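You operate a simulated robot arm through the tools that you are given. There is no shell and no other tool. Be economical: measure what you need, move in short steps, check, and stop when the job is done.

You are at the controls of a simulated robot arm. One attempt, no reset.

JOB
Take the housing from the packing table and put it on the air bench shelf. Take the blue guide ring on the rotor bench and put it away on the build bench. Take the blue air line from the matching bench and put it on the shelf four of the supply rack. Fetch the blue tape roll from the matching bench and set it on top of the motor there. Any order will do.

It is judged by the outcome, as a careful person would: the job done as asked, and still so three seconds after it is handed in. It fails if anything else is knocked over, pushed out of place, dropped, spilled or broken.

ROBOT AND FRAMES
A 7-joint arm with a fingered hand on a trunk, on a base that drives. Base frame: it is fixed to the floor where the robot stands at the start and does not move with it; the origin is under the middle of the robot, x ahead of it, y to its left, z up; the surface under the hand at the start is at about z = 0.82. Units: m, degrees, N and s.
With the tool pointing down near the work surface it reaches from about 0.36 to 0.7 m from the robot's upright axis, wherever it stands. Its first joint turns from -69.0 to 172.0 degrees. Places, roughly: air bench shelf [-1.6, 0.4, 0.4]; blue air line (9x2x8 cm) [0.4, -6.4, 0.9]; blue guide ring (13x7x3 cm) [0.6, -3.1, 0.8]; build bench [0.6, -4.6, 0.8]; housing (5x5x3 cm) [0.5, 0, 0.8]; motor [0.75, -6.5, 0.75]; shelf four of the supply rack [0.7, -7.5, 1.2]; tape roll [0.5, -6.5, 0.75]. Payload 3.2 kg.
The TCP is the grasp point between the finger pads, 0.026 m short of the fingertips. In the tool frame z runs along the fingers and y along their closing line. The gripper opens to 0.088 m. The gripper's body begins 0.03 m behind the TCP. The gripper is a hand of 5 fingers: y runs from the thumb to the fingers, the wrist lies at [-0.016, -0.108, -0.172] in the tool frame, and closing takes about 1.5 s.
Orientation is that of the tool frame in the base frame, as [roll, pitch, yaw] about the fixed x, y, z axes, in that order (R = Rz(yaw) Ry(pitch) Rx(roll)). With the fingers straight down and the wrist toward the robot, the tool's x, y and z point along [0, 1, 0], [1, 0, 0] and [0, 0, -1] of the base frame.

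CONTROLS
- The arm moves only by the tool jog_arm. Its arguments are lists of equal length, an entry for each row: "xyz": the shift along the tool's x, y, z in units of 50 mm (1.0 is 50 mm), a list of three; "turn": the turn, a rotation vector about the tool's x, y, z in units of 6 degrees (1.0 is 6 degrees), a list of three; "claw": the opening, from 0 (shut) to 1 (fully open). In form: {"xyz": [[tx, ty, tz], ...], "turn": [[ax, ay, az], ...], "claw": [claw, ...]}. A call has 1 to 20 rows; each row shifts and turns the commanded pose from where the row before left it, along the tool's axes as they then stand. A call with a number of a shift or a turn outside -1 to 1 is refused whole. Each row takes 0.2 s and may step no farther than 0.05 m and 8.6 degrees from the row before; otherwise, or with a gripper value out of range, the whole call is refused. Where a pose cannot be reached the arm comes as near as it can. A force on the tool above 40 N (or 10 N above the force at the start of the call, whichever is more), or a blocked arm, ends the call early, and 0.2 s more pass. Each finger travels about 0.072 m/s and halts on what it meets, pressing with about 27 N; the grip force reading is that of the motor and also rises with nothing between the fingers. The clock runs only during rows and for 0.2 s after the last one: add rows that do not move to give the fingers time. It gives the time, the measured TCP pose, the force on the tool (base axes), the opening and the grip force at its end, in the units of the frame above (readings bear some noise), with the torque about the TCP (base axes, N m) and any sound that the robot's microphone picked up.
- Cameras (640 x 400 px; columns grow to the right, rows downward): "scene" is now at [0.1372, -0.0097, 1.3211]; the picture's right is [-0.09, -1.00, 0.00], its down [-0.54, 0.05, -0.84] and it looks along [0.84, -0.08, -0.54] (base axes); focal length 291 px, centre (320, 200). "wrist" rides on the gripper at [0.067, -0.097, -0.117] in the tool frame; the picture's right is [-0.71, 0.33, -0.62], its down [-0.65, -0.65, 0.39] and it looks along [-0.28, 0.68, 0.68] (tool axes); focal length 234 px, centre (320, 200). There is no depth. A picture from a camera that has moved, and an enlarged one, comes with that camera's place and axes in the base frame and with its lens.
- camera(camera): a new picture of that camera. The clock stands still meanwhile.
- move_column(by): slides the trunk up (or, below 0, down) by that many m; the arm and the scene camera ride with it, the base frame stays. It gives what a move gives, with no picture.
- drive_base(legs): drives the robot by 1 to 6 legs, each [ahead, left, turn to the left] in m, m and degrees, along the robot's own axes; the way and the turn of a leg run together, so that a leg with both is an arc; at most 1.5 m and 180 degrees a leg. The arm and the cameras ride along, it lands a little off, and it stops where it bumps. It gives what a move gives.
- hand_shape(shape): the hand has 5 fingers and takes this shape, open, in about a second: jaw (thumb against the fingers, like two jaws); tri (thumb and two fingers); tip (a fingertip pinch); poke (one finger out to press); point (the index stretched); flat (the hand flat); cup (the hand cupped); fist (a fist). The gripper value then closes the fingers along that shape, each until it touches; the sizes above hold for jaw. It gives what a move gives, with no picture.
- pan_tilt(pan, tilt): turns the head with the scene camera to pan (to the left, within 86 degrees either way) and tilt (down, from -29 to 69), counted from straight ahead of the robot. It gives what a move gives.
- zoom(camera, box): a new picture of the part [left, top, right, bottom] of that camera's present view, enlarged. The clock stands still meanwhile.
- finish_job(): hands the job in; it is judged then, once.

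Go step by step. Nothing tells you exact positions but the pictures and the camera data: compare them with the known pose of the tool, close in by small moves and look again before you grip or let go. The budget is 165 turns and 112 pictures, counting those below and the enlarged ones. Unless the task says otherwise, let go and move clear before handing in, and close with one line.

The tools are called by a JSON object that holds its "op" and its "data". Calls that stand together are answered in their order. jog_arm: Moves the arm, as the interface text tells. Its arguments: {"type":"object","properties":{"xyz":{"type":"array","items":{"type":"array","items":{"type":"number"}}},"turn":{"type":"array","items":{"type":"array","items":{"type":"number"}}},"claw":{"type":"array","items":{"type":"number"}}},"required":["xyz","turn","claw"]} The other tools are called the same way: move_column (by) slides the trunk up or down; hand_shape (shape) gives the hand a shape; drive_base (legs) drives the base; pan_tilt (pan, tilt) turns the head that bears the scene camera; camera (camera) takes a picture; zoom (camera, box) takes an enlarged picture of a part of a camera's view; finish_job () hands the job in.

At the start:

```text
t: 0.0
tool_pos: [0.5439, 0.0172, 1.137]
tcp_rot: [180.0, 0.1, 90.0]
ft_force: [0.7, -1.0, -0.1]
ft_torque: [-0.03, -0.03, 0.01]
gripper_width: 0.0876
grip_force: 0.1
shape: jaw
trunk travel left (down, up): [-0.625, 0.215]
robot x, y, heading: [0.0033, 0.0003, 0.0]
head pan, tilt: [-5.3, 33.0]
```

scene: 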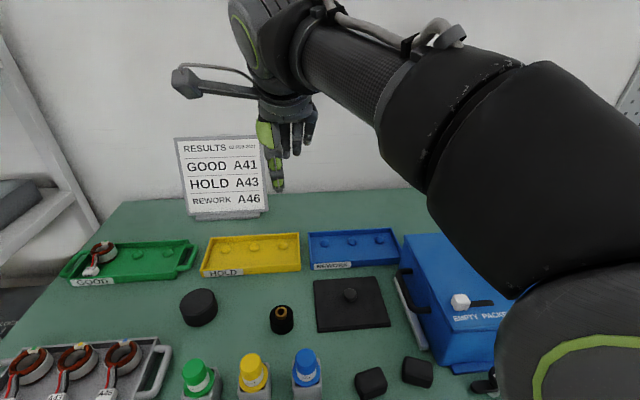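
wrist: 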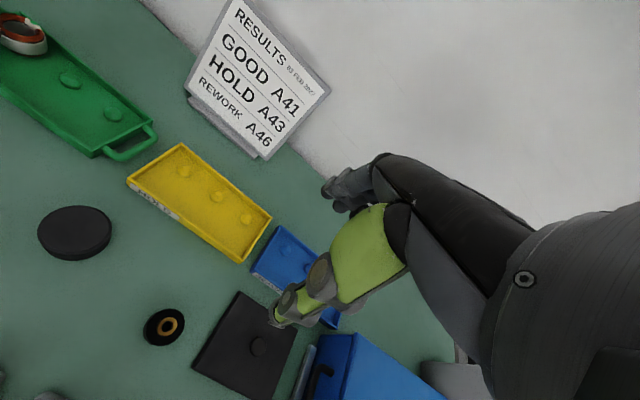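

I see a table with trays, a black disc, a small bushing-like part and other items. I'll look closer to tell which one is the housing and look around.

{"op": "zoom", "data": {"camera": "scene", "box": [160, 220, 480, 400]}}

{"op": "pan_tilt", "data": {"pan": 0, "tilt": 60}}

{"op": "camera", "data": {"camera": "scene"}}

```text
2.00 times, centred on (320, 310) of scene
camera zoom: at [0.1372, -0.0097, 1.3211], right [-0.09, -1.0, 0.0], down [-0.54, 0.05, -0.84], along [0.84, -0.08, -0.54], focal length 582 px, centre (320, -20)
```

zoom: 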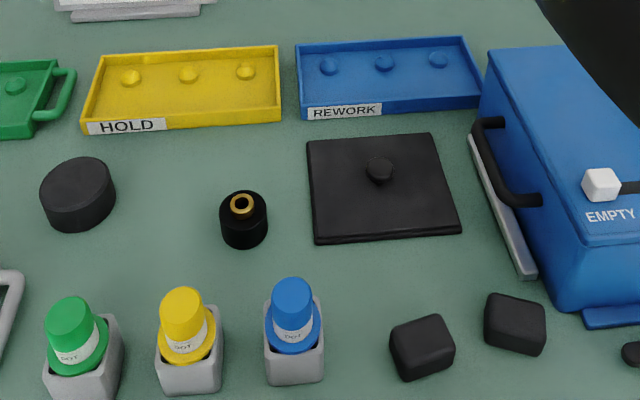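

```text
t: 0.9
tool_pos: [0.5434, 0.0167, 1.1363]
tcp_rot: [180.0, 0.0, 90.0]
ft_force: [0.1, -0.3, -0.4]
ft_torque: [0.01, -0.01, -0.01]
gripper_width: 0.0875
grip_force: 0.0
shape: jaw
trunk travel left (down, up): [-0.625, 0.215]
robot x, y, heading: [-0.0015, -0.0022, -0.1]
head pan, tilt: [0.0, 60.0]
```

```text
108 pictures are left
camera scene: at [0.1152, -0.0015, 1.2837], right [0.0, -1.0, 0.0], down [-0.87, 0.0, -0.5], along [0.5, 0.0, -0.87], focal length 291 px, centre (320, 200)
```

scene: 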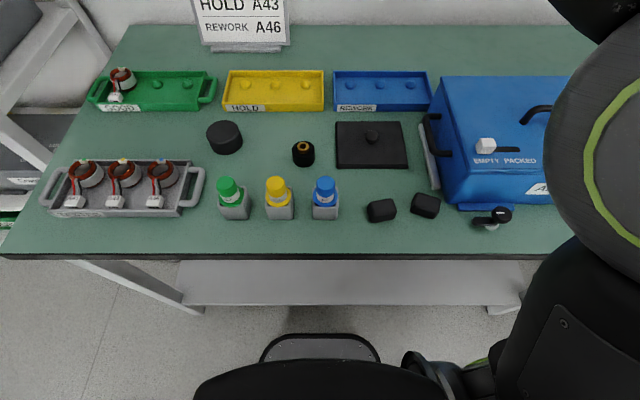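

The small black cylinder with the bronze bore at about (0.48, 0.03) matches the housing. I want a look at the hand geometry before going in.

{"op": "pan_tilt", "data": {"pan": 0, "tilt": 35}}

{"op": "zoom", "data": {"camera": "scene", "box": [180, 0, 500, 200]}}

{"op": "pan_tilt", "data": {"pan": 80, "tilt": 30}}

{"op": "camera", "data": {"camera": "scene"}}

```text
t: 1.8
tool_pos: [0.5436, 0.0167, 1.1359]
tcp_rot: [-180.0, 0.1, 89.9]
ft_force: [-0.2, -0.4, -0.2]
ft_torque: [-0.04, -0.01, 0.0]
gripper_width: 0.0877
grip_force: 0.0
shape: jaw
trunk travel left (down, up): [-0.625, 0.215]
robot x, y, heading: [0.0001, 0.001, -0.3]
head pan, tilt: [0.0, 35.0]
```

```text
2.00 times, centred on (340, 100) of scene
camera zoom: at [0.1365, -0.0014, 1.3179], right [0.0, -1.0, 0.0], down [-0.57, 0.0, -0.82], along [0.82, 0.0, -0.57], focal length 582 px, centre (280, 400)
```

zoom: 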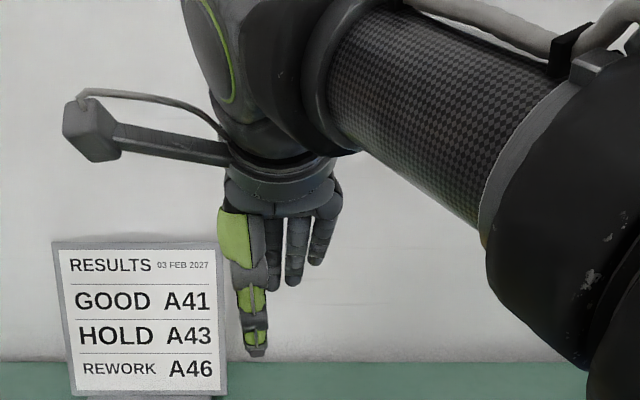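

```text
t: 3.3
tool_pos: [0.5436, 0.0173, 1.1359]
tcp_rot: [-179.9, 0.0, 90.0]
ft_force: [0.2, 0.3, 0.6]
ft_torque: [0.01, 0.02, 0.0]
gripper_width: 0.0878
grip_force: 0.1
shape: jaw
trunk travel left (down, up): [-0.625, 0.215]
robot x, y, heading: [-0.0003, 0.0039, 0.0]
head pan, tilt: [80.0, 30.0]
```

```text
106 pictures are left
camera scene: at [0.0642, 0.0876, 1.3258], right [0.98, -0.17, 0.0], down [-0.09, -0.49, -0.87], along [0.15, 0.85, -0.5], focal length 291 px, centre (320, 200)
```

scene: 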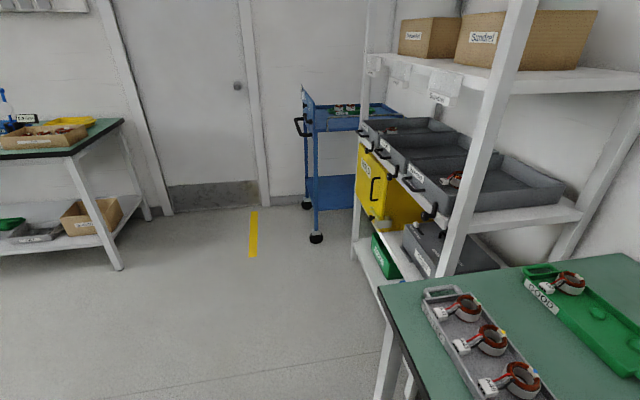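

Only the index opposes the thumb and the other fingers extend toward -y, so I'll yaw the hand about 40° to clear the plate and lower to above the housing.

{"op": "jog_arm", "data": {"xyz": [[0.3, -0.62, 0], [0, -0.62, 0], [0, 0, 0], [0, 0, 0], [0, 0, 0], [0, 0, 0], [0, 0, 0], [0, 0, 0], [0, 0, 0], [0, 0, 0.8], [0, 0, 0.8], [0, 0, 0.8]], "turn": [[0, 0, 0], [0, 0, 0], [0, 0, -1], [0, 0, -1], [0, 0, -1], [0, 0, -1], [0, 0, -1], [0, 0, -1], [0, 0, -1], [0, 0, 0], [0, 0, 0], [0, 0, 0]], "claw": [1, 1, 1, 1, 1, 1, 1, 1, 1, 1, 1, 1]}}

{"op": "pan_tilt", "data": {"pan": 0, "tilt": 55}}

{"op": "camera", "data": {"camera": "scene"}}

{"op": "camera", "data": {"camera": "wrist"}}

```text
t: 5.9
tool_pos: [0.4815, 0.0336, 1.0155]
tcp_rot: [179.9, 0.0, 132.0]
ft_force: [-0.5, -0.2, -1.3]
ft_torque: [-0.02, -0.02, 0.02]
gripper_width: 0.0877
grip_force: 0.0
shape: jaw
trunk travel left (down, up): [-0.625, 0.215]
robot x, y, heading: [0.0004, 0.0015, 0.1]
head pan, tilt: [80.0, 30.0]
```

```text
t: 7.5
tool_pos: [0.4806, 0.0327, 1.0156]
tcp_rot: [-180.0, 0.0, 132.0]
ft_force: [-0.1, -0.7, -0.6]
ft_torque: [-0.03, 0.03, 0.0]
gripper_width: 0.0879
grip_force: 0.1
shape: jaw
trunk travel left (down, up): [-0.625, 0.215]
robot x, y, heading: [-0.001, 0.0024, 0.2]
head pan, tilt: [0.0, 55.0]
```

```text
105 pictures are left
camera scene: at [0.1206, -0.0014, 1.2897], right [0.0, -1.0, 0.0], down [-0.82, 0.0, -0.57], along [0.57, 0.0, -0.82], focal length 291 px, centre (320, 200)
```

scene: 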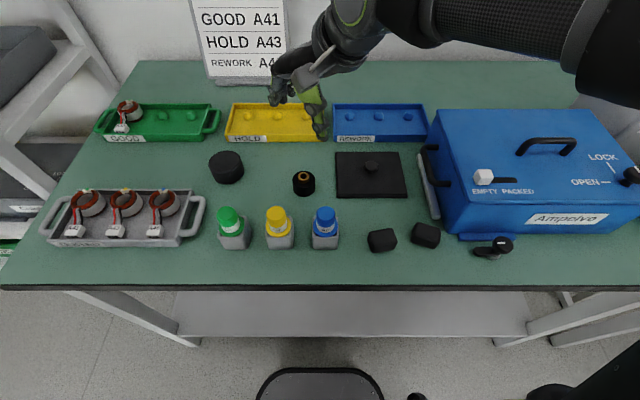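

```text
104 pictures are left
camera wrist: at [0.3637, 0.0174, 1.1321], right [0.72, -0.3, 0.62], down [-0.05, -0.92, -0.39], along [0.69, 0.25, -0.68], focal length 234 px, centre (320, 200)
```

wrist: 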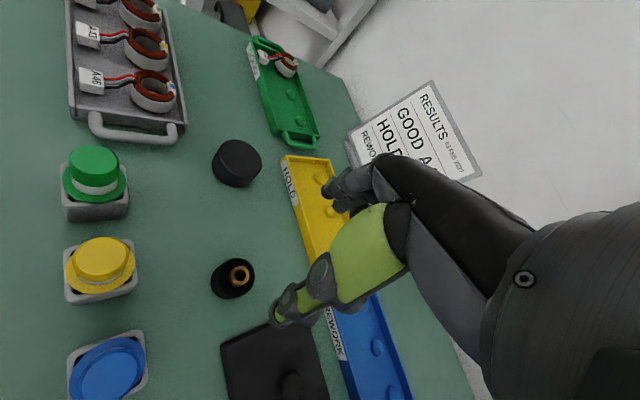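

Housing is at about (0.481, 0.031), right under the TCP. Descend to just above the table and check.

{"op": "jog_arm", "data": {"xyz": [[0, 0, 0.8], [0, 0, 0.8], [0, 0, 0.8], [0, 0, 0.8], [0, 0, 0]], "turn": [[0, 0, 0], [0, 0, 0], [0, 0, 0], [0, 0, 0], [0, 0, 0]], "claw": [1, 1, 1, 1, 1]}}

{"op": "zoom", "data": {"camera": "scene", "box": [200, 100, 440, 250]}}

{"op": "camera", "data": {"camera": "wrist"}}

```text
t: 8.7
tool_pos: [0.4827, 0.0303, 0.8566]
tcp_rot: [180.0, 0.1, 132.0]
ft_force: [-0.6, -0.4, 1.1]
ft_torque: [0.0, 0.0, -0.02]
gripper_width: 0.0879
grip_force: 0.1
shape: jaw
trunk travel left (down, up): [-0.625, 0.215]
robot x, y, heading: [-0.0014, 0.0021, 0.0]
head pan, tilt: [0.0, 55.0]
```

```text
2.67 times, centred on (320, 175) of scene
camera zoom: at [0.12, -0.0014, 1.2898], right [0.0, -1.0, 0.0], down [-0.82, 0.0, -0.57], along [0.57, 0.0, -0.82], focal length 776 px, centre (320, 267)
```

zoom: 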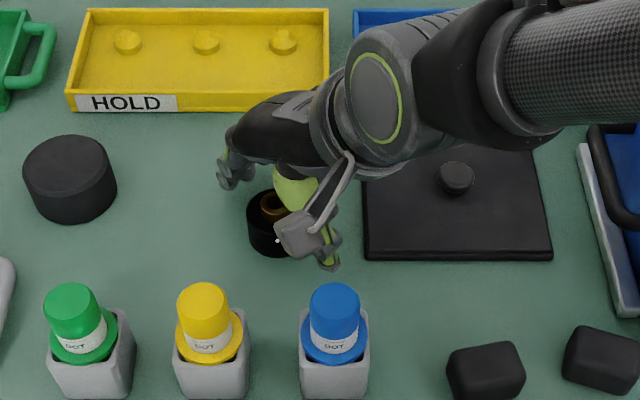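

```text
102 pictures are left
camera wrist: at [0.366, 0.0143, 0.9736], right [0.72, -0.3, 0.62], down [-0.05, -0.92, -0.39], along [0.69, 0.25, -0.68], focal length 234 px, centre (320, 200)
```

wrist: 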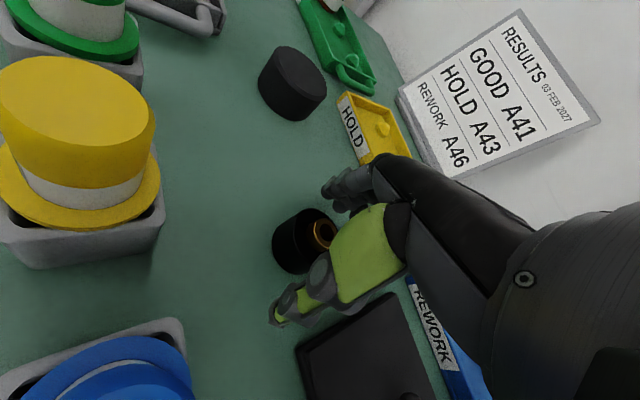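

The housing sits between thumb and fingers. Lower a few mm and close.

{"op": "jog_arm", "data": {"xyz": [[0, 0, 0.12], [0, 0, 0], [0, 0, 0], [0, 0, 0], [0, 0, 0], [0, 0, 0], [0, 0, 0], [0, 0, 0]], "turn": [[0, 0, 0], [0, 0, 0], [0, 0, 0], [0, 0, 0], [0, 0, 0], [0, 0, 0], [0, 0, 0], [0, 0, 0]], "claw": [1, 0.7, 0.5, 0.3, 0.2, 0.1, 0.1, 0.1]}}

{"op": "camera", "data": {"camera": "wrist"}}

```text
t: 10.5
tool_pos: [0.4822, 0.031, 0.8514]
tcp_rot: [-180.0, 0.0, 131.9]
ft_force: [0.4, 0.1, 0.8]
ft_torque: [0.01, -0.03, -0.01]
gripper_width: 0.0368
grip_force: 27.5
shape: jaw
trunk travel left (down, up): [-0.625, 0.215]
robot x, y, heading: [-0.0002, 0.0019, -0.1]
head pan, tilt: [0.0, 55.0]
```

```text
101 pictures are left
camera wrist: at [0.3654, 0.0144, 0.967], right [0.72, -0.3, 0.62], down [-0.05, -0.92, -0.39], along [0.69, 0.25, -0.68], focal length 234 px, centre (320, 200)
```

wrist: 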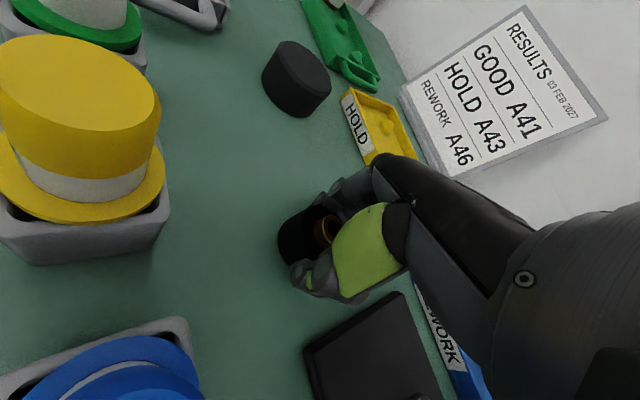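

Gripped at 37 mm. Lift and check.

{"op": "jog_arm", "data": {"xyz": [[0, 0, -0.2], [0, 0, -0.5], [0, 0, -0.8], [0, 0, -1], [0, 0, -1]], "turn": [[0, 0, 0], [0, 0, 0], [0, 0, 0], [0, 0, 0], [0, 0, 0]], "claw": [0.1, 0.1, 0.1, 0.1, 0.1]}}

{"op": "camera", "data": {"camera": "wrist"}}

{"op": "camera", "data": {"camera": "scene"}}

```text
t: 11.7
tool_pos: [0.4827, 0.0302, 1.0205]
tcp_rot: [180.0, 0.0, 132.0]
ft_force: [0.0, 0.5, -0.8]
ft_torque: [-0.01, 0.02, 0.03]
gripper_width: 0.0371
grip_force: 27.0
shape: jaw
trunk travel left (down, up): [-0.625, 0.215]
robot x, y, heading: [0.0042, -0.0011, -0.2]
head pan, tilt: [0.0, 55.0]
```

```text
100 pictures are left
camera wrist: at [0.3673, 0.0148, 1.1379], right [0.72, -0.3, 0.62], down [-0.05, -0.92, -0.39], along [0.69, 0.25, -0.68], focal length 234 px, centre (320, 200)
```

wrist: 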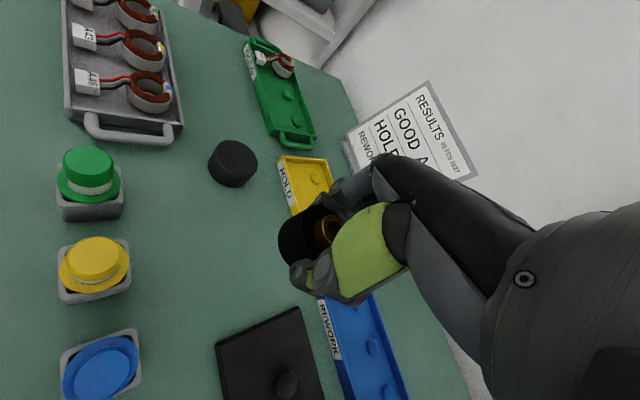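

```text
99 pictures are left
camera scene: at [0.1199, -0.0017, 1.2898], right [0.0, -1.0, 0.0], down [-0.82, 0.0, -0.57], along [0.57, 0.0, -0.82], focal length 291 px, centre (320, 200)
```

scene: 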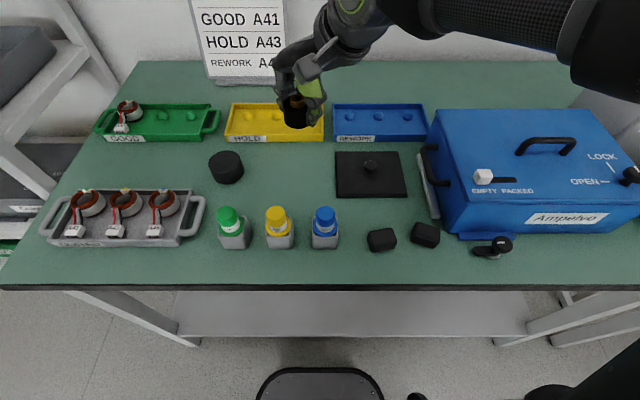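

Housing is held. Back away from the table, and turn to find the air bench behind.

{"op": "drive_base", "data": {"legs": [[-0.4, 0, 0], [0, 0, 90]]}}

{"op": "pan_tilt", "data": {"pan": 60, "tilt": 35}}

{"op": "camera", "data": {"camera": "scene"}}

```text
t: 17.9
tool_pos: [-0.4077, 0.4872, 1.0208]
tcp_rot: [180.0, 0.0, -139.8]
ft_force: [-0.3, 0.4, -0.9]
ft_torque: [0.01, -0.02, -0.02]
gripper_width: 0.0367
grip_force: 27.0
shape: jaw
trunk travel left (down, up): [-0.625, 0.215]
robot x, y, heading: [-0.3937, 0.0046, 88.4]
head pan, tilt: [0.0, 55.0]
```

```text
t: 19.2
tool_pos: [-0.4066, 0.4869, 1.0207]
tcp_rot: [180.0, 0.1, -139.8]
ft_force: [-0.9, -0.7, -1.2]
ft_torque: [0.02, -0.02, -0.04]
gripper_width: 0.0365
grip_force: 27.0
shape: jaw
trunk travel left (down, up): [-0.625, 0.215]
robot x, y, heading: [-0.3915, -0.001, 88.5]
head pan, tilt: [60.0, 35.0]
```

```text
98 pictures are left
camera scene: at [-0.4668, 0.0973, 1.3179], right [0.53, 0.85, 0.0], down [0.49, -0.3, -0.82], along [-0.7, 0.43, -0.57], focal length 291 px, centre (320, 200)
```

scene: 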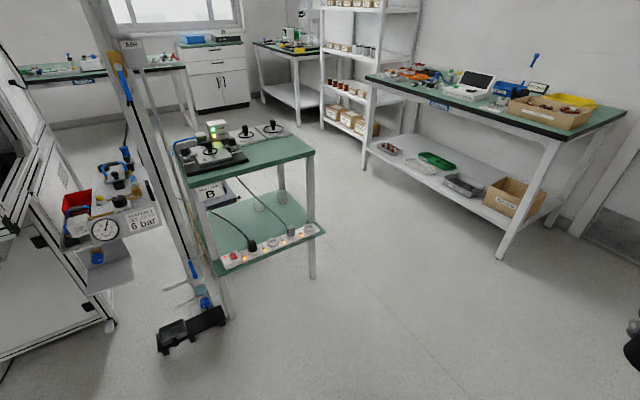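

The small green bench with a lower shelf near (-1.55, 0.4) is the air bench. Zoom in on it.

{"op": "zoom", "data": {"camera": "scene", "box": [140, 90, 380, 350]}}

```text
1.54 times, centred on (260, 220) of scene
camera zoom: at [-0.4668, 0.0973, 1.3179], right [0.53, 0.85, 0.0], down [0.49, -0.3, -0.82], along [-0.7, 0.43, -0.57], focal length 447 px, centre (412, 169)
```

zoom: 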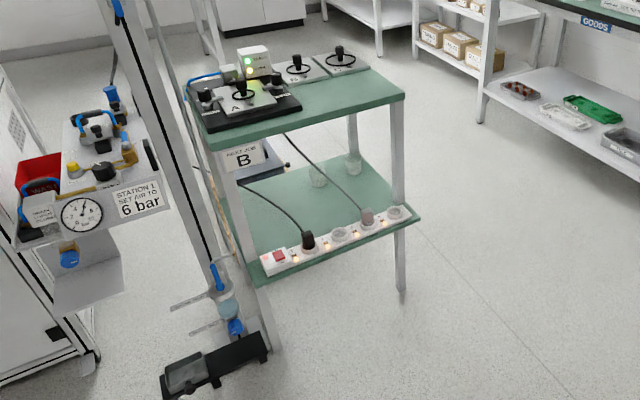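

The shelf's right side (+y) is open, free of power strip and cords. I'll drive to about y=1.1 and turn to face -y, to approach from that side.

{"op": "drive_base", "data": {"legs": [[1.1, 0, 1.5], [0, 0, 180]]}}

{"op": "pan_tilt", "data": {"pan": -60, "tilt": 35}}

{"op": "camera", "data": {"camera": "scene"}}

```text
t: 32.2
tool_pos: [-0.3665, 0.6514, 1.0204]
tcp_rot: [-180.0, 0.0, 40.6]
ft_force: [0.2, 0.1, -1.4]
ft_torque: [0.0, -0.03, 0.0]
gripper_width: 0.0365
grip_force: 26.8
shape: jaw
trunk travel left (down, up): [-0.625, 0.215]
robot x, y, heading: [-0.3865, 1.1375, -91.6]
head pan, tilt: [60.0, 35.0]
```

```text
t: 34.2
tool_pos: [-0.3648, 0.6517, 1.021]
tcp_rot: [-179.9, 0.1, 40.5]
ft_force: [-0.1, 0.3, -1.4]
ft_torque: [0.02, -0.02, 0.03]
gripper_width: 0.0364
grip_force: 26.7
shape: jaw
trunk travel left (down, up): [-0.625, 0.215]
robot x, y, heading: [-0.3801, 1.1347, -91.1]
head pan, tilt: [-60.0, 35.0]
```

```text
96 pictures are left
camera scene: at [-0.4647, 1.0425, 1.318], right [-0.48, 0.88, 0.0], down [0.5, 0.28, -0.82], along [-0.72, -0.39, -0.57], focal length 291 px, centre (320, 200)
```

scene: 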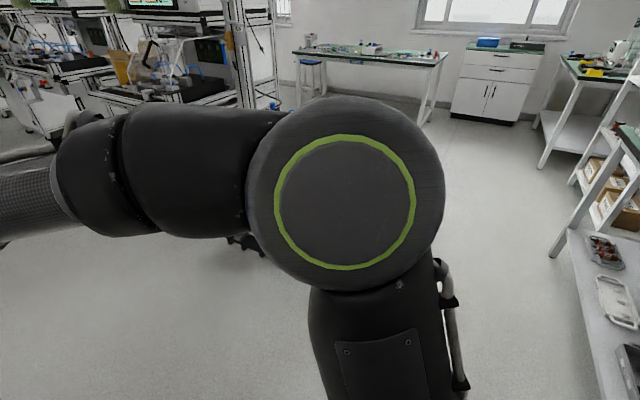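

The arm blocks the view to the right. I'll straighten the hand yaw and retract the arm, then strafe partway toward the air bench.

{"op": "jog_arm", "data": {"xyz": [[0, 0, 0], [0, 0, 0], [0, 0, 0], [0, 0, 0], [0, 0, 0], [0, 0, 0], [0, 0, 0], [0, -0.8, 0], [0, -0.8, 0], [0, -0.5, 0]], "turn": [[0, 0, 0.97], [0, 0, 0.97], [0, 0, 0.97], [0, 0, 0.97], [0, 0, 0.97], [0, 0, 0.97], [0, 0, 0.97], [0, 0, 0], [0, 0, 0], [0, 0, 0]], "claw": [0.1, 0.1, 0.1, 0.1, 0.1, 0.1, 0.1, 0.1, 0.1, 0.1]}}

{"op": "drive_base", "data": {"legs": [[0, -0.6, 1]]}}

{"op": "pan_tilt", "data": {"pan": -30, "tilt": 40}}

{"op": "camera", "data": {"camera": "scene"}}

```text
t: 36.4
tool_pos: [-0.3674, 0.7563, 1.0207]
tcp_rot: [179.9, 0.0, -0.2]
ft_force: [0.3, -0.1, -0.9]
ft_torque: [0.0, 0.02, -0.01]
gripper_width: 0.0365
grip_force: 27.5
shape: jaw
trunk travel left (down, up): [-0.625, 0.215]
robot x, y, heading: [-0.3848, 1.1382, -91.2]
head pan, tilt: [-60.0, 35.0]
```

```text
t: 39.9
tool_pos: [-0.9681, 0.768, 1.0195]
tcp_rot: [-180.0, 0.0, 0.5]
ft_force: [-0.4, -0.8, -0.4]
ft_torque: [0.0, 0.03, -0.02]
gripper_width: 0.0364
grip_force: 26.3
shape: jaw
trunk travel left (down, up): [-0.625, 0.215]
robot x, y, heading: [-0.9892, 1.1496, -90.7]
head pan, tilt: [-60.0, 35.0]
```

```text
t: 40.8
tool_pos: [-0.9677, 0.7682, 1.0193]
tcp_rot: [-179.9, 0.1, 0.5]
ft_force: [-1.2, 0.1, -1.1]
ft_torque: [0.02, -0.04, 0.01]
gripper_width: 0.0363
grip_force: 27.1
shape: jaw
trunk travel left (down, up): [-0.625, 0.215]
robot x, y, heading: [-0.9875, 1.1471, -90.8]
head pan, tilt: [-30.0, 40.0]
```

```text
95 pictures are left
camera scene: at [-1.0349, 1.0232, 1.3104], right [-0.86, 0.51, 0.0], down [0.33, 0.55, -0.77], along [-0.39, -0.66, -0.64], focal length 291 px, centre (320, 200)
```

scene: 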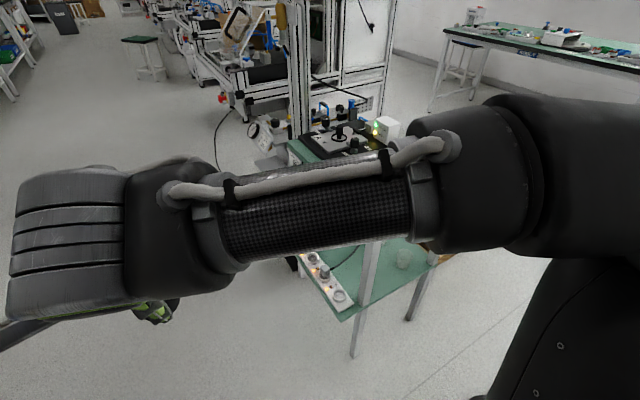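

The shelf's right edge is at about y=0.64, with a jar near (-1.67, 0.56). I'll strafe until the TCP is at x≈-1.5, then lower the trunk part way and look.

{"op": "drive_base", "data": {"legs": [[0, -0.53, 0.8]]}}

{"op": "move_column", "data": {"by": -0.4}}

{"op": "pan_tilt", "data": {"pan": 5, "tilt": 35}}

{"op": "camera", "data": {"camera": "scene"}}

{"op": "camera", "data": {"camera": "wrist"}}

```text
t: 43.8
tool_pos: [-1.4826, 0.7691, 1.0209]
tcp_rot: [180.0, 0.0, 1.5]
ft_force: [0.2, -0.4, -1.2]
ft_torque: [-0.04, 0.0, 0.0]
gripper_width: 0.0365
grip_force: 26.5
shape: jaw
trunk travel left (down, up): [-0.625, 0.215]
robot x, y, heading: [-1.5138, 1.1495, -89.4]
head pan, tilt: [-30.0, 40.0]
```

```text
t: 47.7
tool_pos: [-1.4828, 0.7705, 0.6205]
tcp_rot: [-180.0, 0.0, 1.5]
ft_force: [-0.8, -0.3, -0.3]
ft_torque: [0.04, -0.01, 0.02]
gripper_width: 0.0365
grip_force: 26.5
shape: jaw
trunk travel left (down, up): [-0.225, 0.615]
robot x, y, heading: [-1.5067, 1.1514, -89.8]
head pan, tilt: [-30.0, 40.0]
```

```text
t: 48.7
tool_pos: [-1.4816, 0.7697, 0.6208]
tcp_rot: [179.9, 0.1, 1.5]
ft_force: [-0.1, 1.4, -0.3]
ft_torque: [0.01, -0.01, 0.01]
gripper_width: 0.0364
grip_force: 27.4
shape: jaw
trunk travel left (down, up): [-0.225, 0.615]
robot x, y, heading: [-1.5075, 1.1523, -89.7]
head pan, tilt: [5.0, 35.0]
```

```text
94 pictures are left
camera scene: at [-1.5035, 1.0107, 0.9179], right [-1.0, -0.09, 0.0], down [-0.05, 0.57, -0.82], along [0.07, -0.82, -0.57], focal length 291 px, centre (320, 200)
```

scene: 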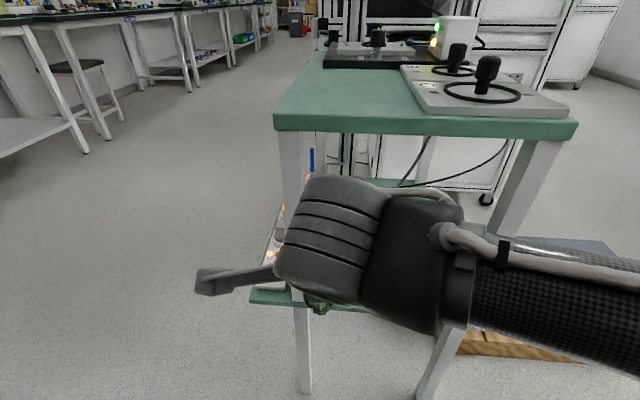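

```text
93 pictures are left
camera wrist: at [-1.4171, 0.8694, 0.7363], right [-0.7, -0.35, 0.62], down [-0.67, 0.64, -0.39], along [-0.26, -0.69, -0.68], focal length 234 px, centre (320, 200)
```

wrist: 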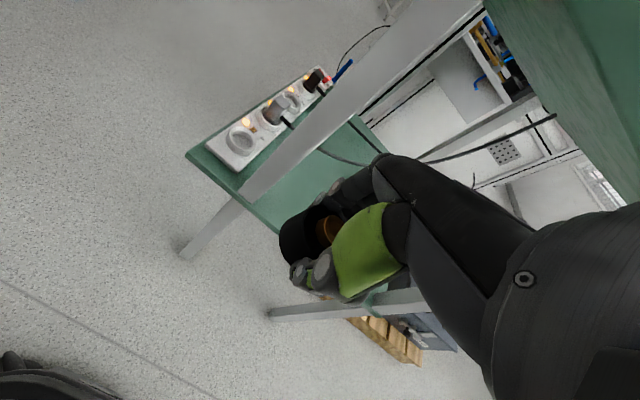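

The wrist view shows legs at x≈-1.43 and -1.72, and the shelf edge at y≈0.645. Target (-1.535, 0.60); lower to z≈0.5, shift x and go in halfway.

{"op": "move_column", "data": {"by": -0.12}}

{"op": "jog_arm", "data": {"xyz": [[-0.53, 0, 0], [-0.53, 0, 0], [0, 0.7, 0], [0, 0.7, 0], [0, 0.6, 0]], "turn": [[0, 0, 0.25], [0, 0, 0], [0, 0, 0], [0, 0, 0], [0, 0, 0]], "claw": [0.1, 0.1, 0.1, 0.1, 0.1]}}

{"op": "camera", "data": {"camera": "wrist"}}

{"op": "camera", "data": {"camera": "scene"}}

```text
t: 50.2
tool_pos: [-1.4817, 0.7699, 0.4991]
tcp_rot: [180.0, 0.0, 1.6]
ft_force: [0.3, 0.1, -0.3]
ft_torque: [0.01, -0.04, -0.01]
gripper_width: 0.0364
grip_force: 27.5
shape: jaw
trunk travel left (down, up): [-0.105, 0.735]
robot x, y, heading: [-1.5114, 1.1502, -89.7]
head pan, tilt: [5.0, 35.0]
```

```text
t: 51.4
tool_pos: [-1.5339, 0.6681, 0.501]
tcp_rot: [180.0, 0.0, 0.0]
ft_force: [-0.1, -0.9, -0.5]
ft_torque: [0.02, 0.02, 0.0]
gripper_width: 0.0365
grip_force: 26.5
shape: jaw
trunk travel left (down, up): [-0.105, 0.735]
robot x, y, heading: [-1.5137, 1.1498, -89.6]
head pan, tilt: [5.0, 35.0]
```

```text
92 pictures are left
camera wrist: at [-1.4671, 0.7656, 0.618], right [-0.71, -0.33, 0.62], down [-0.65, 0.65, -0.39], along [-0.28, -0.68, -0.68], focal length 234 px, centre (320, 200)
```

wrist: 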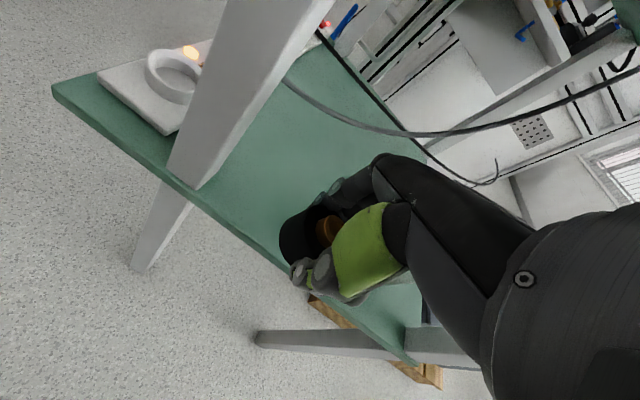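

```text
91 pictures are left
camera scene: at [-1.5035, 1.0108, 0.798], right [-1.0, -0.09, 0.0], down [-0.05, 0.57, -0.82], along [0.08, -0.82, -0.57], focal length 291 px, centre (320, 200)
```

scene: 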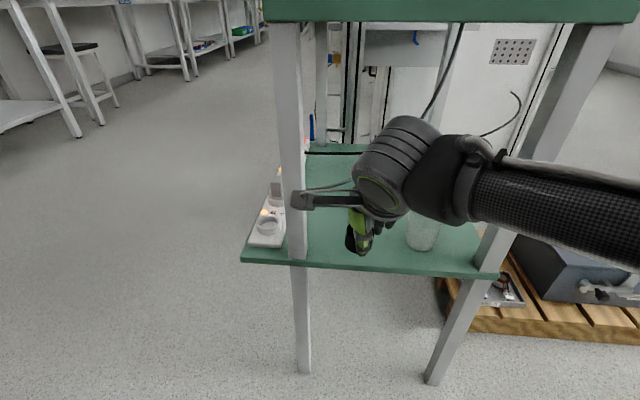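

View confirms clearance. Go in to y≈0.605, then lower to near the shelf.

{"op": "jog_arm", "data": {"xyz": [[0, 0.65, 0], [0, 0.61, 0], [0, 0, 0.5], [0, 0, 0.4], [0, 0, 0]], "turn": [[0, 0, 0], [0, 0, 0], [0, 0, 0], [0, 0, 0], [0, 0, 0]], "claw": [0.1, 0.1, 0.1, 0.1, 0.1]}}

{"op": "zoom", "data": {"camera": "scene", "box": [220, 100, 540, 300]}}

{"op": "camera", "data": {"camera": "wrist"}}

```text
t: 52.6
tool_pos: [-1.5325, 0.605, 0.4574]
tcp_rot: [180.0, 0.0, 0.0]
ft_force: [-1.0, 0.6, -1.1]
ft_torque: [-0.01, 0.03, -0.02]
gripper_width: 0.0365
grip_force: 27.1
shape: jaw
trunk travel left (down, up): [-0.105, 0.735]
robot x, y, heading: [-1.5127, 1.1515, -89.9]
head pan, tilt: [5.0, 35.0]
```

```text
2.00 times, centred on (380, 200) of scene
camera zoom: at [-1.5034, 1.0107, 0.7979], right [-1.0, -0.09, 0.0], down [-0.05, 0.57, -0.82], along [0.08, -0.82, -0.57], focal length 582 px, centre (200, 200)
```

zoom: 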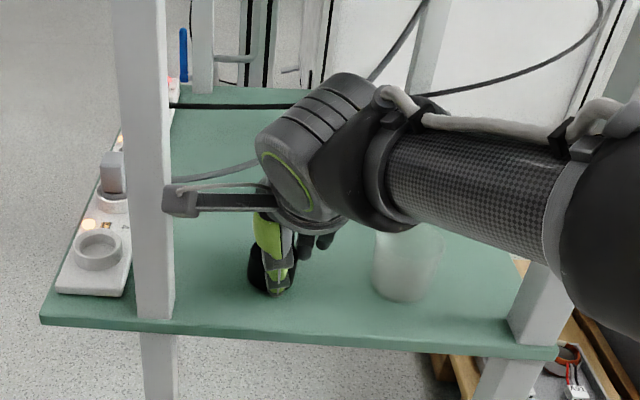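

```text
89 pictures are left
camera wrist: at [-1.4659, 0.7019, 0.5732], right [-0.71, -0.33, 0.62], down [-0.65, 0.65, -0.39], along [-0.28, -0.68, -0.68], focal length 234 px, centre (320, 200)
```

wrist: 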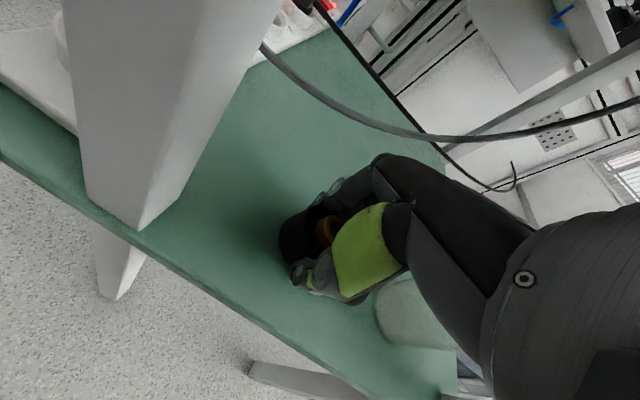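

Clear. Lower in small steps until contact.

{"op": "jog_arm", "data": {"xyz": [[0, 0, 0.15], [0, 0, 0.12], [0, 0, 0.1], [0, 0, 0.06]], "turn": [[0, 0, 0], [0, 0, 0], [0, 0, 0], [0, 0, 0]], "claw": [0.1, 0.1, 0.1, 0.1]}}

{"op": "zoom", "data": {"camera": "scene", "box": [300, 180, 460, 280]}}

```text
t: 53.5
tool_pos: [-1.5329, 0.603, 0.4496]
tcp_rot: [178.2, -0.6, 0.1]
ft_force: [1.2, 1.2, 18.3]
ft_torque: [0.35, 0.12, -0.01]
gripper_width: 0.0385
grip_force: 27.4
shape: jaw
trunk travel left (down, up): [-0.105, 0.735]
robot x, y, heading: [-1.5145, 1.1507, -89.6]
head pan, tilt: [5.0, 35.0]
stopped in row 4: the force on the tool passed its limit at 42 N (the readings are from after the stop); the commanded pose is now the measured one
```

```text
4.00 times, centred on (380, 230) of scene
camera zoom: at [-1.5033, 1.0129, 0.7983], right [-1.0, -0.09, 0.0], down [-0.05, 0.57, -0.82], along [0.08, -0.82, -0.57], focal length 1163 px, centre (80, 80)
```

zoom: 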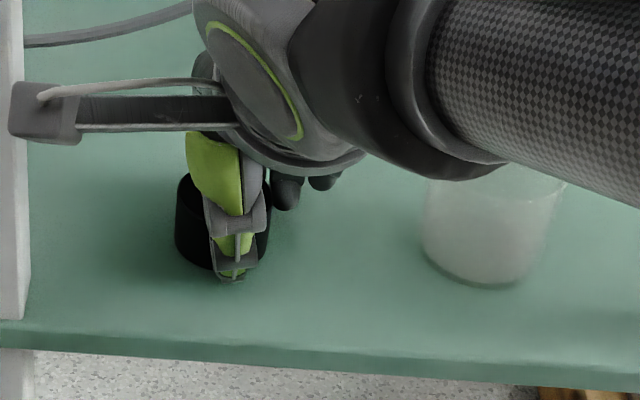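

Contact made; the housing rests on the shelf. Open gently, then rise and withdraw.

{"op": "jog_arm", "data": {"xyz": [[0, 0, -0.02], [0, 0, 0], [0, 0, 0], [0, 0, 0], [0, 0, 0]], "turn": [[0, 0, 0], [0, 0, 0], [0, 0, 0], [0, 0, 0], [0, 0, 0]], "claw": [0.45, 0.55, 0.65, 0.8, 0.8]}}

{"op": "camera", "data": {"camera": "wrist"}}

```text
t: 54.7
tool_pos: [-1.5338, 0.602, 0.447]
tcp_rot: [178.6, -0.5, 0.1]
ft_force: [-1.4, -6.1, 18.5]
ft_torque: [0.39, -0.04, 0.02]
gripper_width: 0.0611
grip_force: 0.0
shape: jaw
trunk travel left (down, up): [-0.105, 0.735]
robot x, y, heading: [-1.5111, 1.1574, -89.9]
head pan, tilt: [5.0, 35.0]
```

```text
87 pictures are left
camera wrist: at [-1.4678, 0.7026, 0.5614], right [-0.71, -0.32, 0.63], down [-0.65, 0.64, -0.41], along [-0.27, -0.7, -0.66], focal length 234 px, centre (320, 200)
```

wrist: 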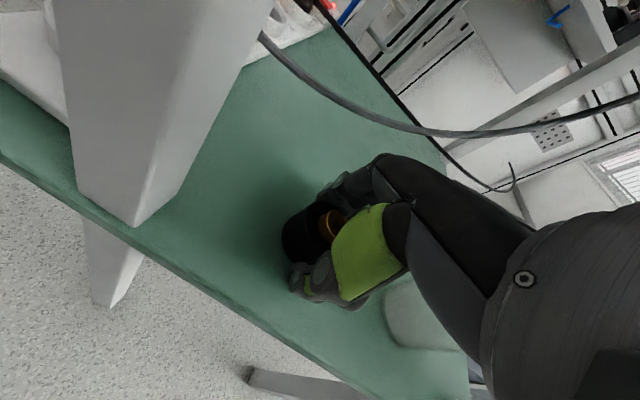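

{"op": "jog_arm", "data": {"xyz": [[0, 0, -0.06], [0, 0, -0.05], [0, 0, 0], [0, 0, 0]], "turn": [[0, 0, 0], [0, 0, 0], [0, 0, 0], [0, 0, 0]], "claw": [0.8, 0.8, 0.9, 0.9]}}

{"op": "camera", "data": {"camera": "wrist"}}

```text
t: 55.7
tool_pos: [-1.5338, 0.6026, 0.4491]
tcp_rot: [179.0, -0.5, 0.1]
ft_force: [0.4, 0.4, 0.1]
ft_torque: [0.02, -0.01, 0.0]
gripper_width: 0.0791
grip_force: 0.1
shape: jaw
trunk travel left (down, up): [-0.105, 0.735]
robot x, y, heading: [-1.5111, 1.147, -89.8]
head pan, tilt: [5.0, 35.0]
```

```text
86 pictures are left
camera wrist: at [-1.4672, 0.7019, 0.5643], right [-0.71, -0.32, 0.62], down [-0.65, 0.65, -0.4], along [-0.27, -0.69, -0.67], focal length 234 px, centre (320, 200)
```

wrist: 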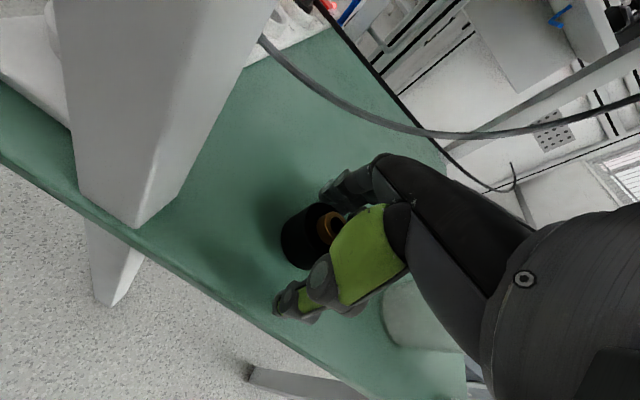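

Released. Rise, withdraw toward the robot, and verify.

{"op": "jog_arm", "data": {"xyz": [[0, 0, -0.4], [0, 0, -0.8], [0, -0.7, 0], [0, -0.9, 0], [0, -0.9, 0], [0, -0.8, 0]], "turn": [[0, 0, 0], [0, 0, 0], [0, 0, 0], [0, 0, 0], [0, 0, 0], [0, 0, 0]], "claw": [0.9, 0.9, 1, 1, 1, 1]}}

{"op": "camera", "data": {"camera": "wrist"}}

```text
t: 57.1
tool_pos: [-1.537, 0.7713, 0.5057]
tcp_rot: [178.9, -0.5, 0.1]
ft_force: [-0.2, 1.1, 0.0]
ft_torque: [-0.03, 0.03, -0.02]
gripper_width: 0.088
grip_force: 0.0
shape: jaw
trunk travel left (down, up): [-0.105, 0.735]
robot x, y, heading: [-1.5085, 1.1484, -89.7]
head pan, tilt: [5.0, 35.0]
```

```text
85 pictures are left
camera wrist: at [-1.4708, 0.8706, 0.6205], right [-0.71, -0.32, 0.63], down [-0.65, 0.65, -0.41], along [-0.27, -0.69, -0.67], focal length 234 px, centre (320, 200)
```

wrist: 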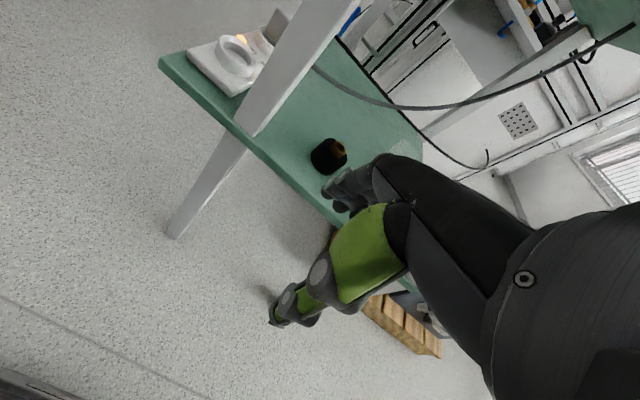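

Housing is standing on the shelf. Raise the trunk, move back to the aisle and look toward -y.

{"op": "move_column", "data": {"by": 0.52}}

{"op": "drive_base", "data": {"legs": [[0, 1.0, -0.2]]}}

{"op": "pan_tilt", "data": {"pan": 10, "tilt": 15}}

{"op": "camera", "data": {"camera": "scene"}}

```text
refused: 0.52 is not a number from -0.4 to 0.4
```

```text
t: 62.3
tool_pos: [-0.5451, 0.7749, 0.5055]
tcp_rot: [178.9, -0.3, 0.0]
ft_force: [-0.7, 0.3, -0.4]
ft_torque: [-0.01, 0.02, -0.06]
gripper_width: 0.0877
grip_force: 0.0
shape: jaw
trunk travel left (down, up): [-0.105, 0.735]
robot x, y, heading: [-0.518, 1.1562, -89.7]
head pan, tilt: [5.0, 35.0]
```

```text
t: 63.1
tool_pos: [-0.5448, 0.7752, 0.5053]
tcp_rot: [179.0, -0.4, 0.0]
ft_force: [0.1, -0.3, -0.3]
ft_torque: [-0.02, 0.03, -0.01]
gripper_width: 0.0874
grip_force: 0.1
shape: jaw
trunk travel left (down, up): [-0.105, 0.735]
robot x, y, heading: [-0.5151, 1.1551, -89.8]
head pan, tilt: [10.0, 15.0]
```

```text
84 pictures are left
camera scene: at [-0.5018, 1.0108, 0.8299], right [-0.98, -0.18, 0.0], down [-0.05, 0.26, -0.97], along [0.17, -0.95, -0.26], focal length 291 px, centre (320, 200)
```

scene: 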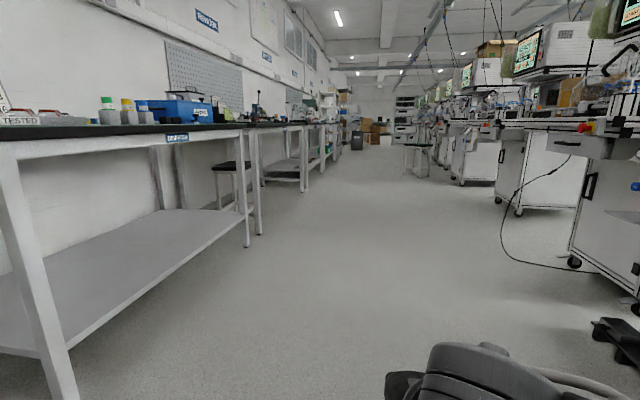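

Aisle at x≈-0.5 is clear. Raise trunk, drive to y≈-3.1 and turn to face the bench.

{"op": "move_column", "data": {"by": 0.4}}

{"op": "move_column", "data": {"by": 0.12}}

{"op": "drive_base", "data": {"legs": [[1.5, 0, -0.2], [1.5, 0, 0], [1.25, 0, 0], [0, 0, 90]]}}

{"op": "pan_tilt", "data": {"pan": 0, "tilt": 30}}

{"op": "camera", "data": {"camera": "scene"}}

```text
t: 67.0
tool_pos: [-0.5446, 0.7748, 0.9055]
tcp_rot: [179.0, -0.4, 0.0]
ft_force: [0.0, -0.3, 0.3]
ft_torque: [-0.01, 0.02, 0.01]
gripper_width: 0.088
grip_force: 0.1
shape: jaw
trunk travel left (down, up): [-0.505, 0.335]
robot x, y, heading: [-0.5171, 1.1559, -89.9]
head pan, tilt: [10.0, 15.0]
```

```text
t: 68.5
tool_pos: [-0.5448, 0.773, 1.0261]
tcp_rot: [178.9, -0.4, 0.0]
ft_force: [0.4, 1.5, 0.3]
ft_torque: [0.03, 0.01, 0.0]
gripper_width: 0.0879
grip_force: 0.0
shape: jaw
trunk travel left (down, up): [-0.625, 0.215]
robot x, y, heading: [-0.5164, 1.1586, -89.6]
head pan, tilt: [10.0, 15.0]
```

```text
t: 92.4
tool_pos: [-0.0208, -2.9917, 1.0251]
tcp_rot: [178.9, -0.4, 96.0]
ft_force: [0.7, -0.1, 0.0]
ft_torque: [-0.01, 0.02, -0.03]
gripper_width: 0.0877
grip_force: 0.1
shape: jaw
trunk travel left (down, up): [-0.625, 0.215]
robot x, y, heading: [-0.4014, -3.0053, 6.0]
head pan, tilt: [10.0, 15.0]
```

```text
t: 93.2
tool_pos: [-0.0209, -2.9917, 1.0259]
tcp_rot: [178.9, -0.4, 96.0]
ft_force: [0.0, -0.6, 0.7]
ft_torque: [0.0, 0.02, 0.03]
gripper_width: 0.0877
grip_force: 0.0
shape: jaw
trunk travel left (down, up): [-0.625, 0.215]
robot x, y, heading: [-0.3998, -3.0034, 6.1]
head pan, tilt: [0.0, 30.0]
```

```text
83 pictures are left
camera scene: at [-0.2635, -2.9904, 1.3258], right [0.11, -0.99, 0.0], down [-0.5, -0.05, -0.87], along [0.86, 0.09, -0.5], focal length 291 px, centre (320, 200)
```

scene: 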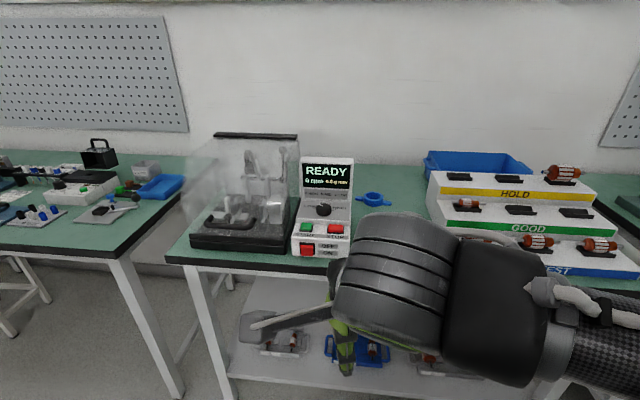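

The blue guide ring with ears is at about (0.62, -3.08), between the READY panel and the stepped rotor rack. Zoom for orientation and raise the trunk before driving in.

{"op": "zoom", "data": {"camera": "scene", "box": [290, 140, 450, 240]}}

{"op": "move_column", "data": {"by": 0.2}}

{"op": "drive_base", "data": {"legs": [[0, -0.1, -6.1], [0.44, 0, 0]]}}

{"op": "pan_tilt", "data": {"pan": 0, "tilt": 45}}

{"op": "camera", "data": {"camera": "scene"}}

{"op": "camera", "data": {"camera": "wrist"}}

```text
4.00 times, centred on (370, 190) of scene
camera zoom: at [-0.2635, -2.9904, 1.3258], right [0.11, -0.99, 0.0], down [-0.5, -0.05, -0.87], along [0.86, 0.09, -0.5], focal length 1163 px, centre (120, 240)
```

zoom: 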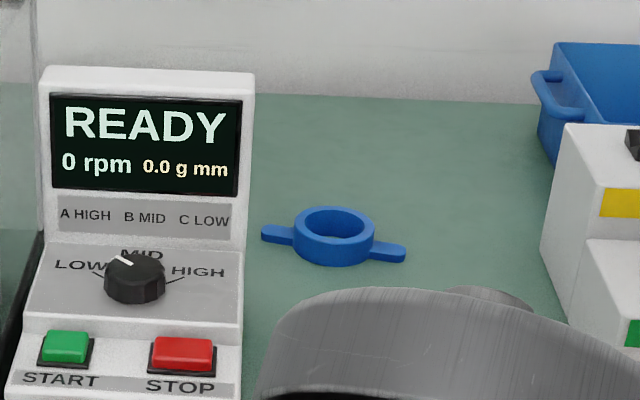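

```text
t: 95.3
tool_pos: [-0.0227, -2.9919, 1.225]
tcp_rot: [179.0, -0.3, 95.9]
ft_force: [0.5, -0.9, 0.0]
ft_torque: [0.01, -0.01, 0.0]
gripper_width: 0.0878
grip_force: 0.1
shape: jaw
trunk travel left (down, up): [-0.825, 0.015]
robot x, y, heading: [-0.4005, -3.0051, 5.9]
head pan, tilt: [0.0, 30.0]
```

```text
t: 98.8
tool_pos: [0.4208, -3.1303, 1.2258]
tcp_rot: [178.9, -0.3, 90.1]
ft_force: [-0.2, -0.4, 0.4]
ft_torque: [0.0, -0.01, -0.03]
gripper_width: 0.0879
grip_force: 0.1
shape: jaw
trunk travel left (down, up): [-0.825, 0.015]
robot x, y, heading: [0.04, -3.1024, 0.3]
head pan, tilt: [0.0, 30.0]
```

```text
t: 99.5
tool_pos: [0.421, -3.13, 1.2248]
tcp_rot: [178.9, -0.4, 90.1]
ft_force: [-0.1, -0.3, -0.7]
ft_torque: [0.01, 0.01, -0.01]
gripper_width: 0.0879
grip_force: 0.2
shape: jaw
trunk travel left (down, up): [-0.825, 0.015]
robot x, y, heading: [0.044, -3.1011, -0.1]
head pan, tilt: [0.0, 45.0]
```

```text
81 pictures are left
camera scene: at [0.1706, -3.1035, 1.5032], right [0.0, -1.0, 0.0], down [-0.71, 0.0, -0.71], along [0.71, 0.0, -0.71], focal length 291 px, centre (320, 200)
```

scene: 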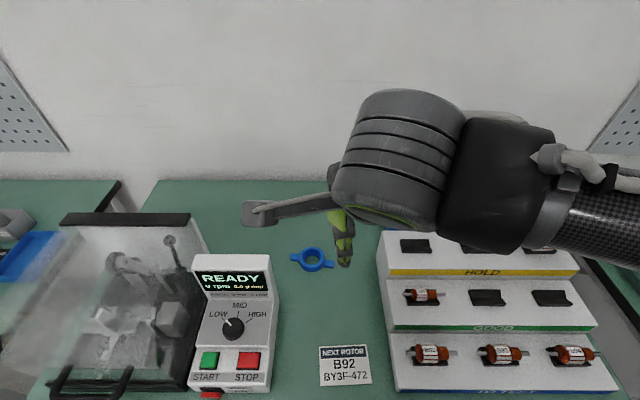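

```text
80 pictures are left
camera wrist: at [0.3213, -3.064, 1.3406], right [0.32, -0.71, 0.62], down [-0.65, -0.65, -0.41], along [0.69, -0.27, -0.67], focal length 234 px, centre (320, 200)
```

wrist: 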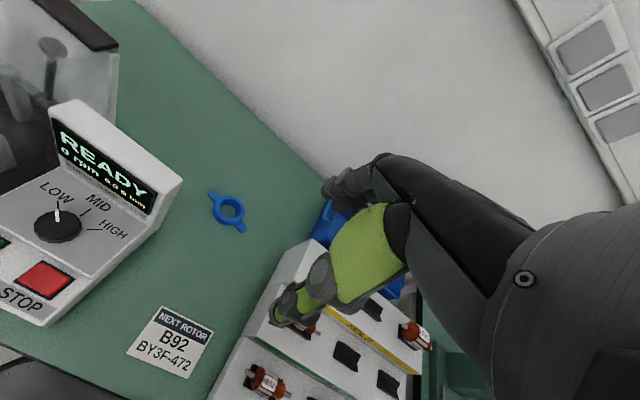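

Ring centre is about (0.617, -3.079), ears roughly along y. With the trunk raised I'll position above it with yaw≈105° and lower part way, watching panel and rack clearance.

{"op": "jog_arm", "data": {"xyz": [[0.5, 0.8, 0], [0.52, 0.8, 0], [0, 0.8, 0], [0, 0.8, 0], [0, 0.72, 0], [0, 0, 0], [0, 0, 0], [0, 0, 0], [0, 0, 0.9], [0, 0, 0.9], [0, 0, 0.9], [0, 0, 0.8]], "turn": [[0, 0, 0], [0, 0, 0], [0, 0, 0], [0, 0, 0], [0, 0, 0], [0, 0, -0.85], [0, 0, -0.85], [0, 0, -0.8], [0, 0, 0], [0, 0, 0], [0, 0, 0], [0, 0, 0]], "claw": [1, 1, 1, 1, 1, 1, 1, 1, 1, 1, 1, 1]}}

{"op": "camera", "data": {"camera": "scene"}}

{"op": "camera", "data": {"camera": "wrist"}}

```text
t: 102.1
tool_pos: [0.6199, -3.0782, 1.0545]
tcp_rot: [178.9, -0.1, 105.1]
ft_force: [-0.5, 0.4, 0.2]
ft_torque: [0.04, 0.04, -0.01]
gripper_width: 0.088
grip_force: 0.1
shape: jaw
trunk travel left (down, up): [-0.825, 0.015]
robot x, y, heading: [0.0432, -3.1, 0.4]
head pan, tilt: [0.0, 45.0]
```

```text
79 pictures are left
camera scene: at [0.1716, -3.1029, 1.5031], right [0.0, -1.0, 0.0], down [-0.71, 0.0, -0.71], along [0.71, 0.0, -0.71], focal length 291 px, centre (320, 200)
```

scene: 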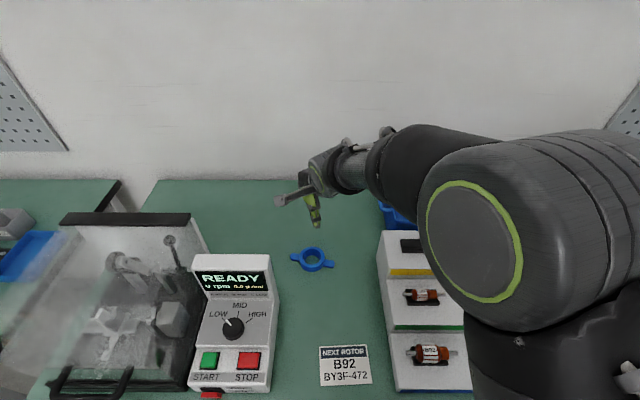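

```text
78 pictures are left
camera wrist: at [0.5064, -3.0404, 1.169], right [0.49, -0.6, 0.63], down [-0.45, -0.79, -0.4], along [0.74, -0.09, -0.66], focal length 234 px, centre (320, 200)
```

wrist: 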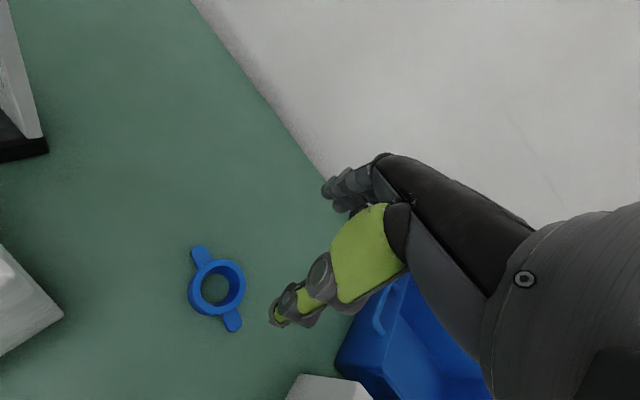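

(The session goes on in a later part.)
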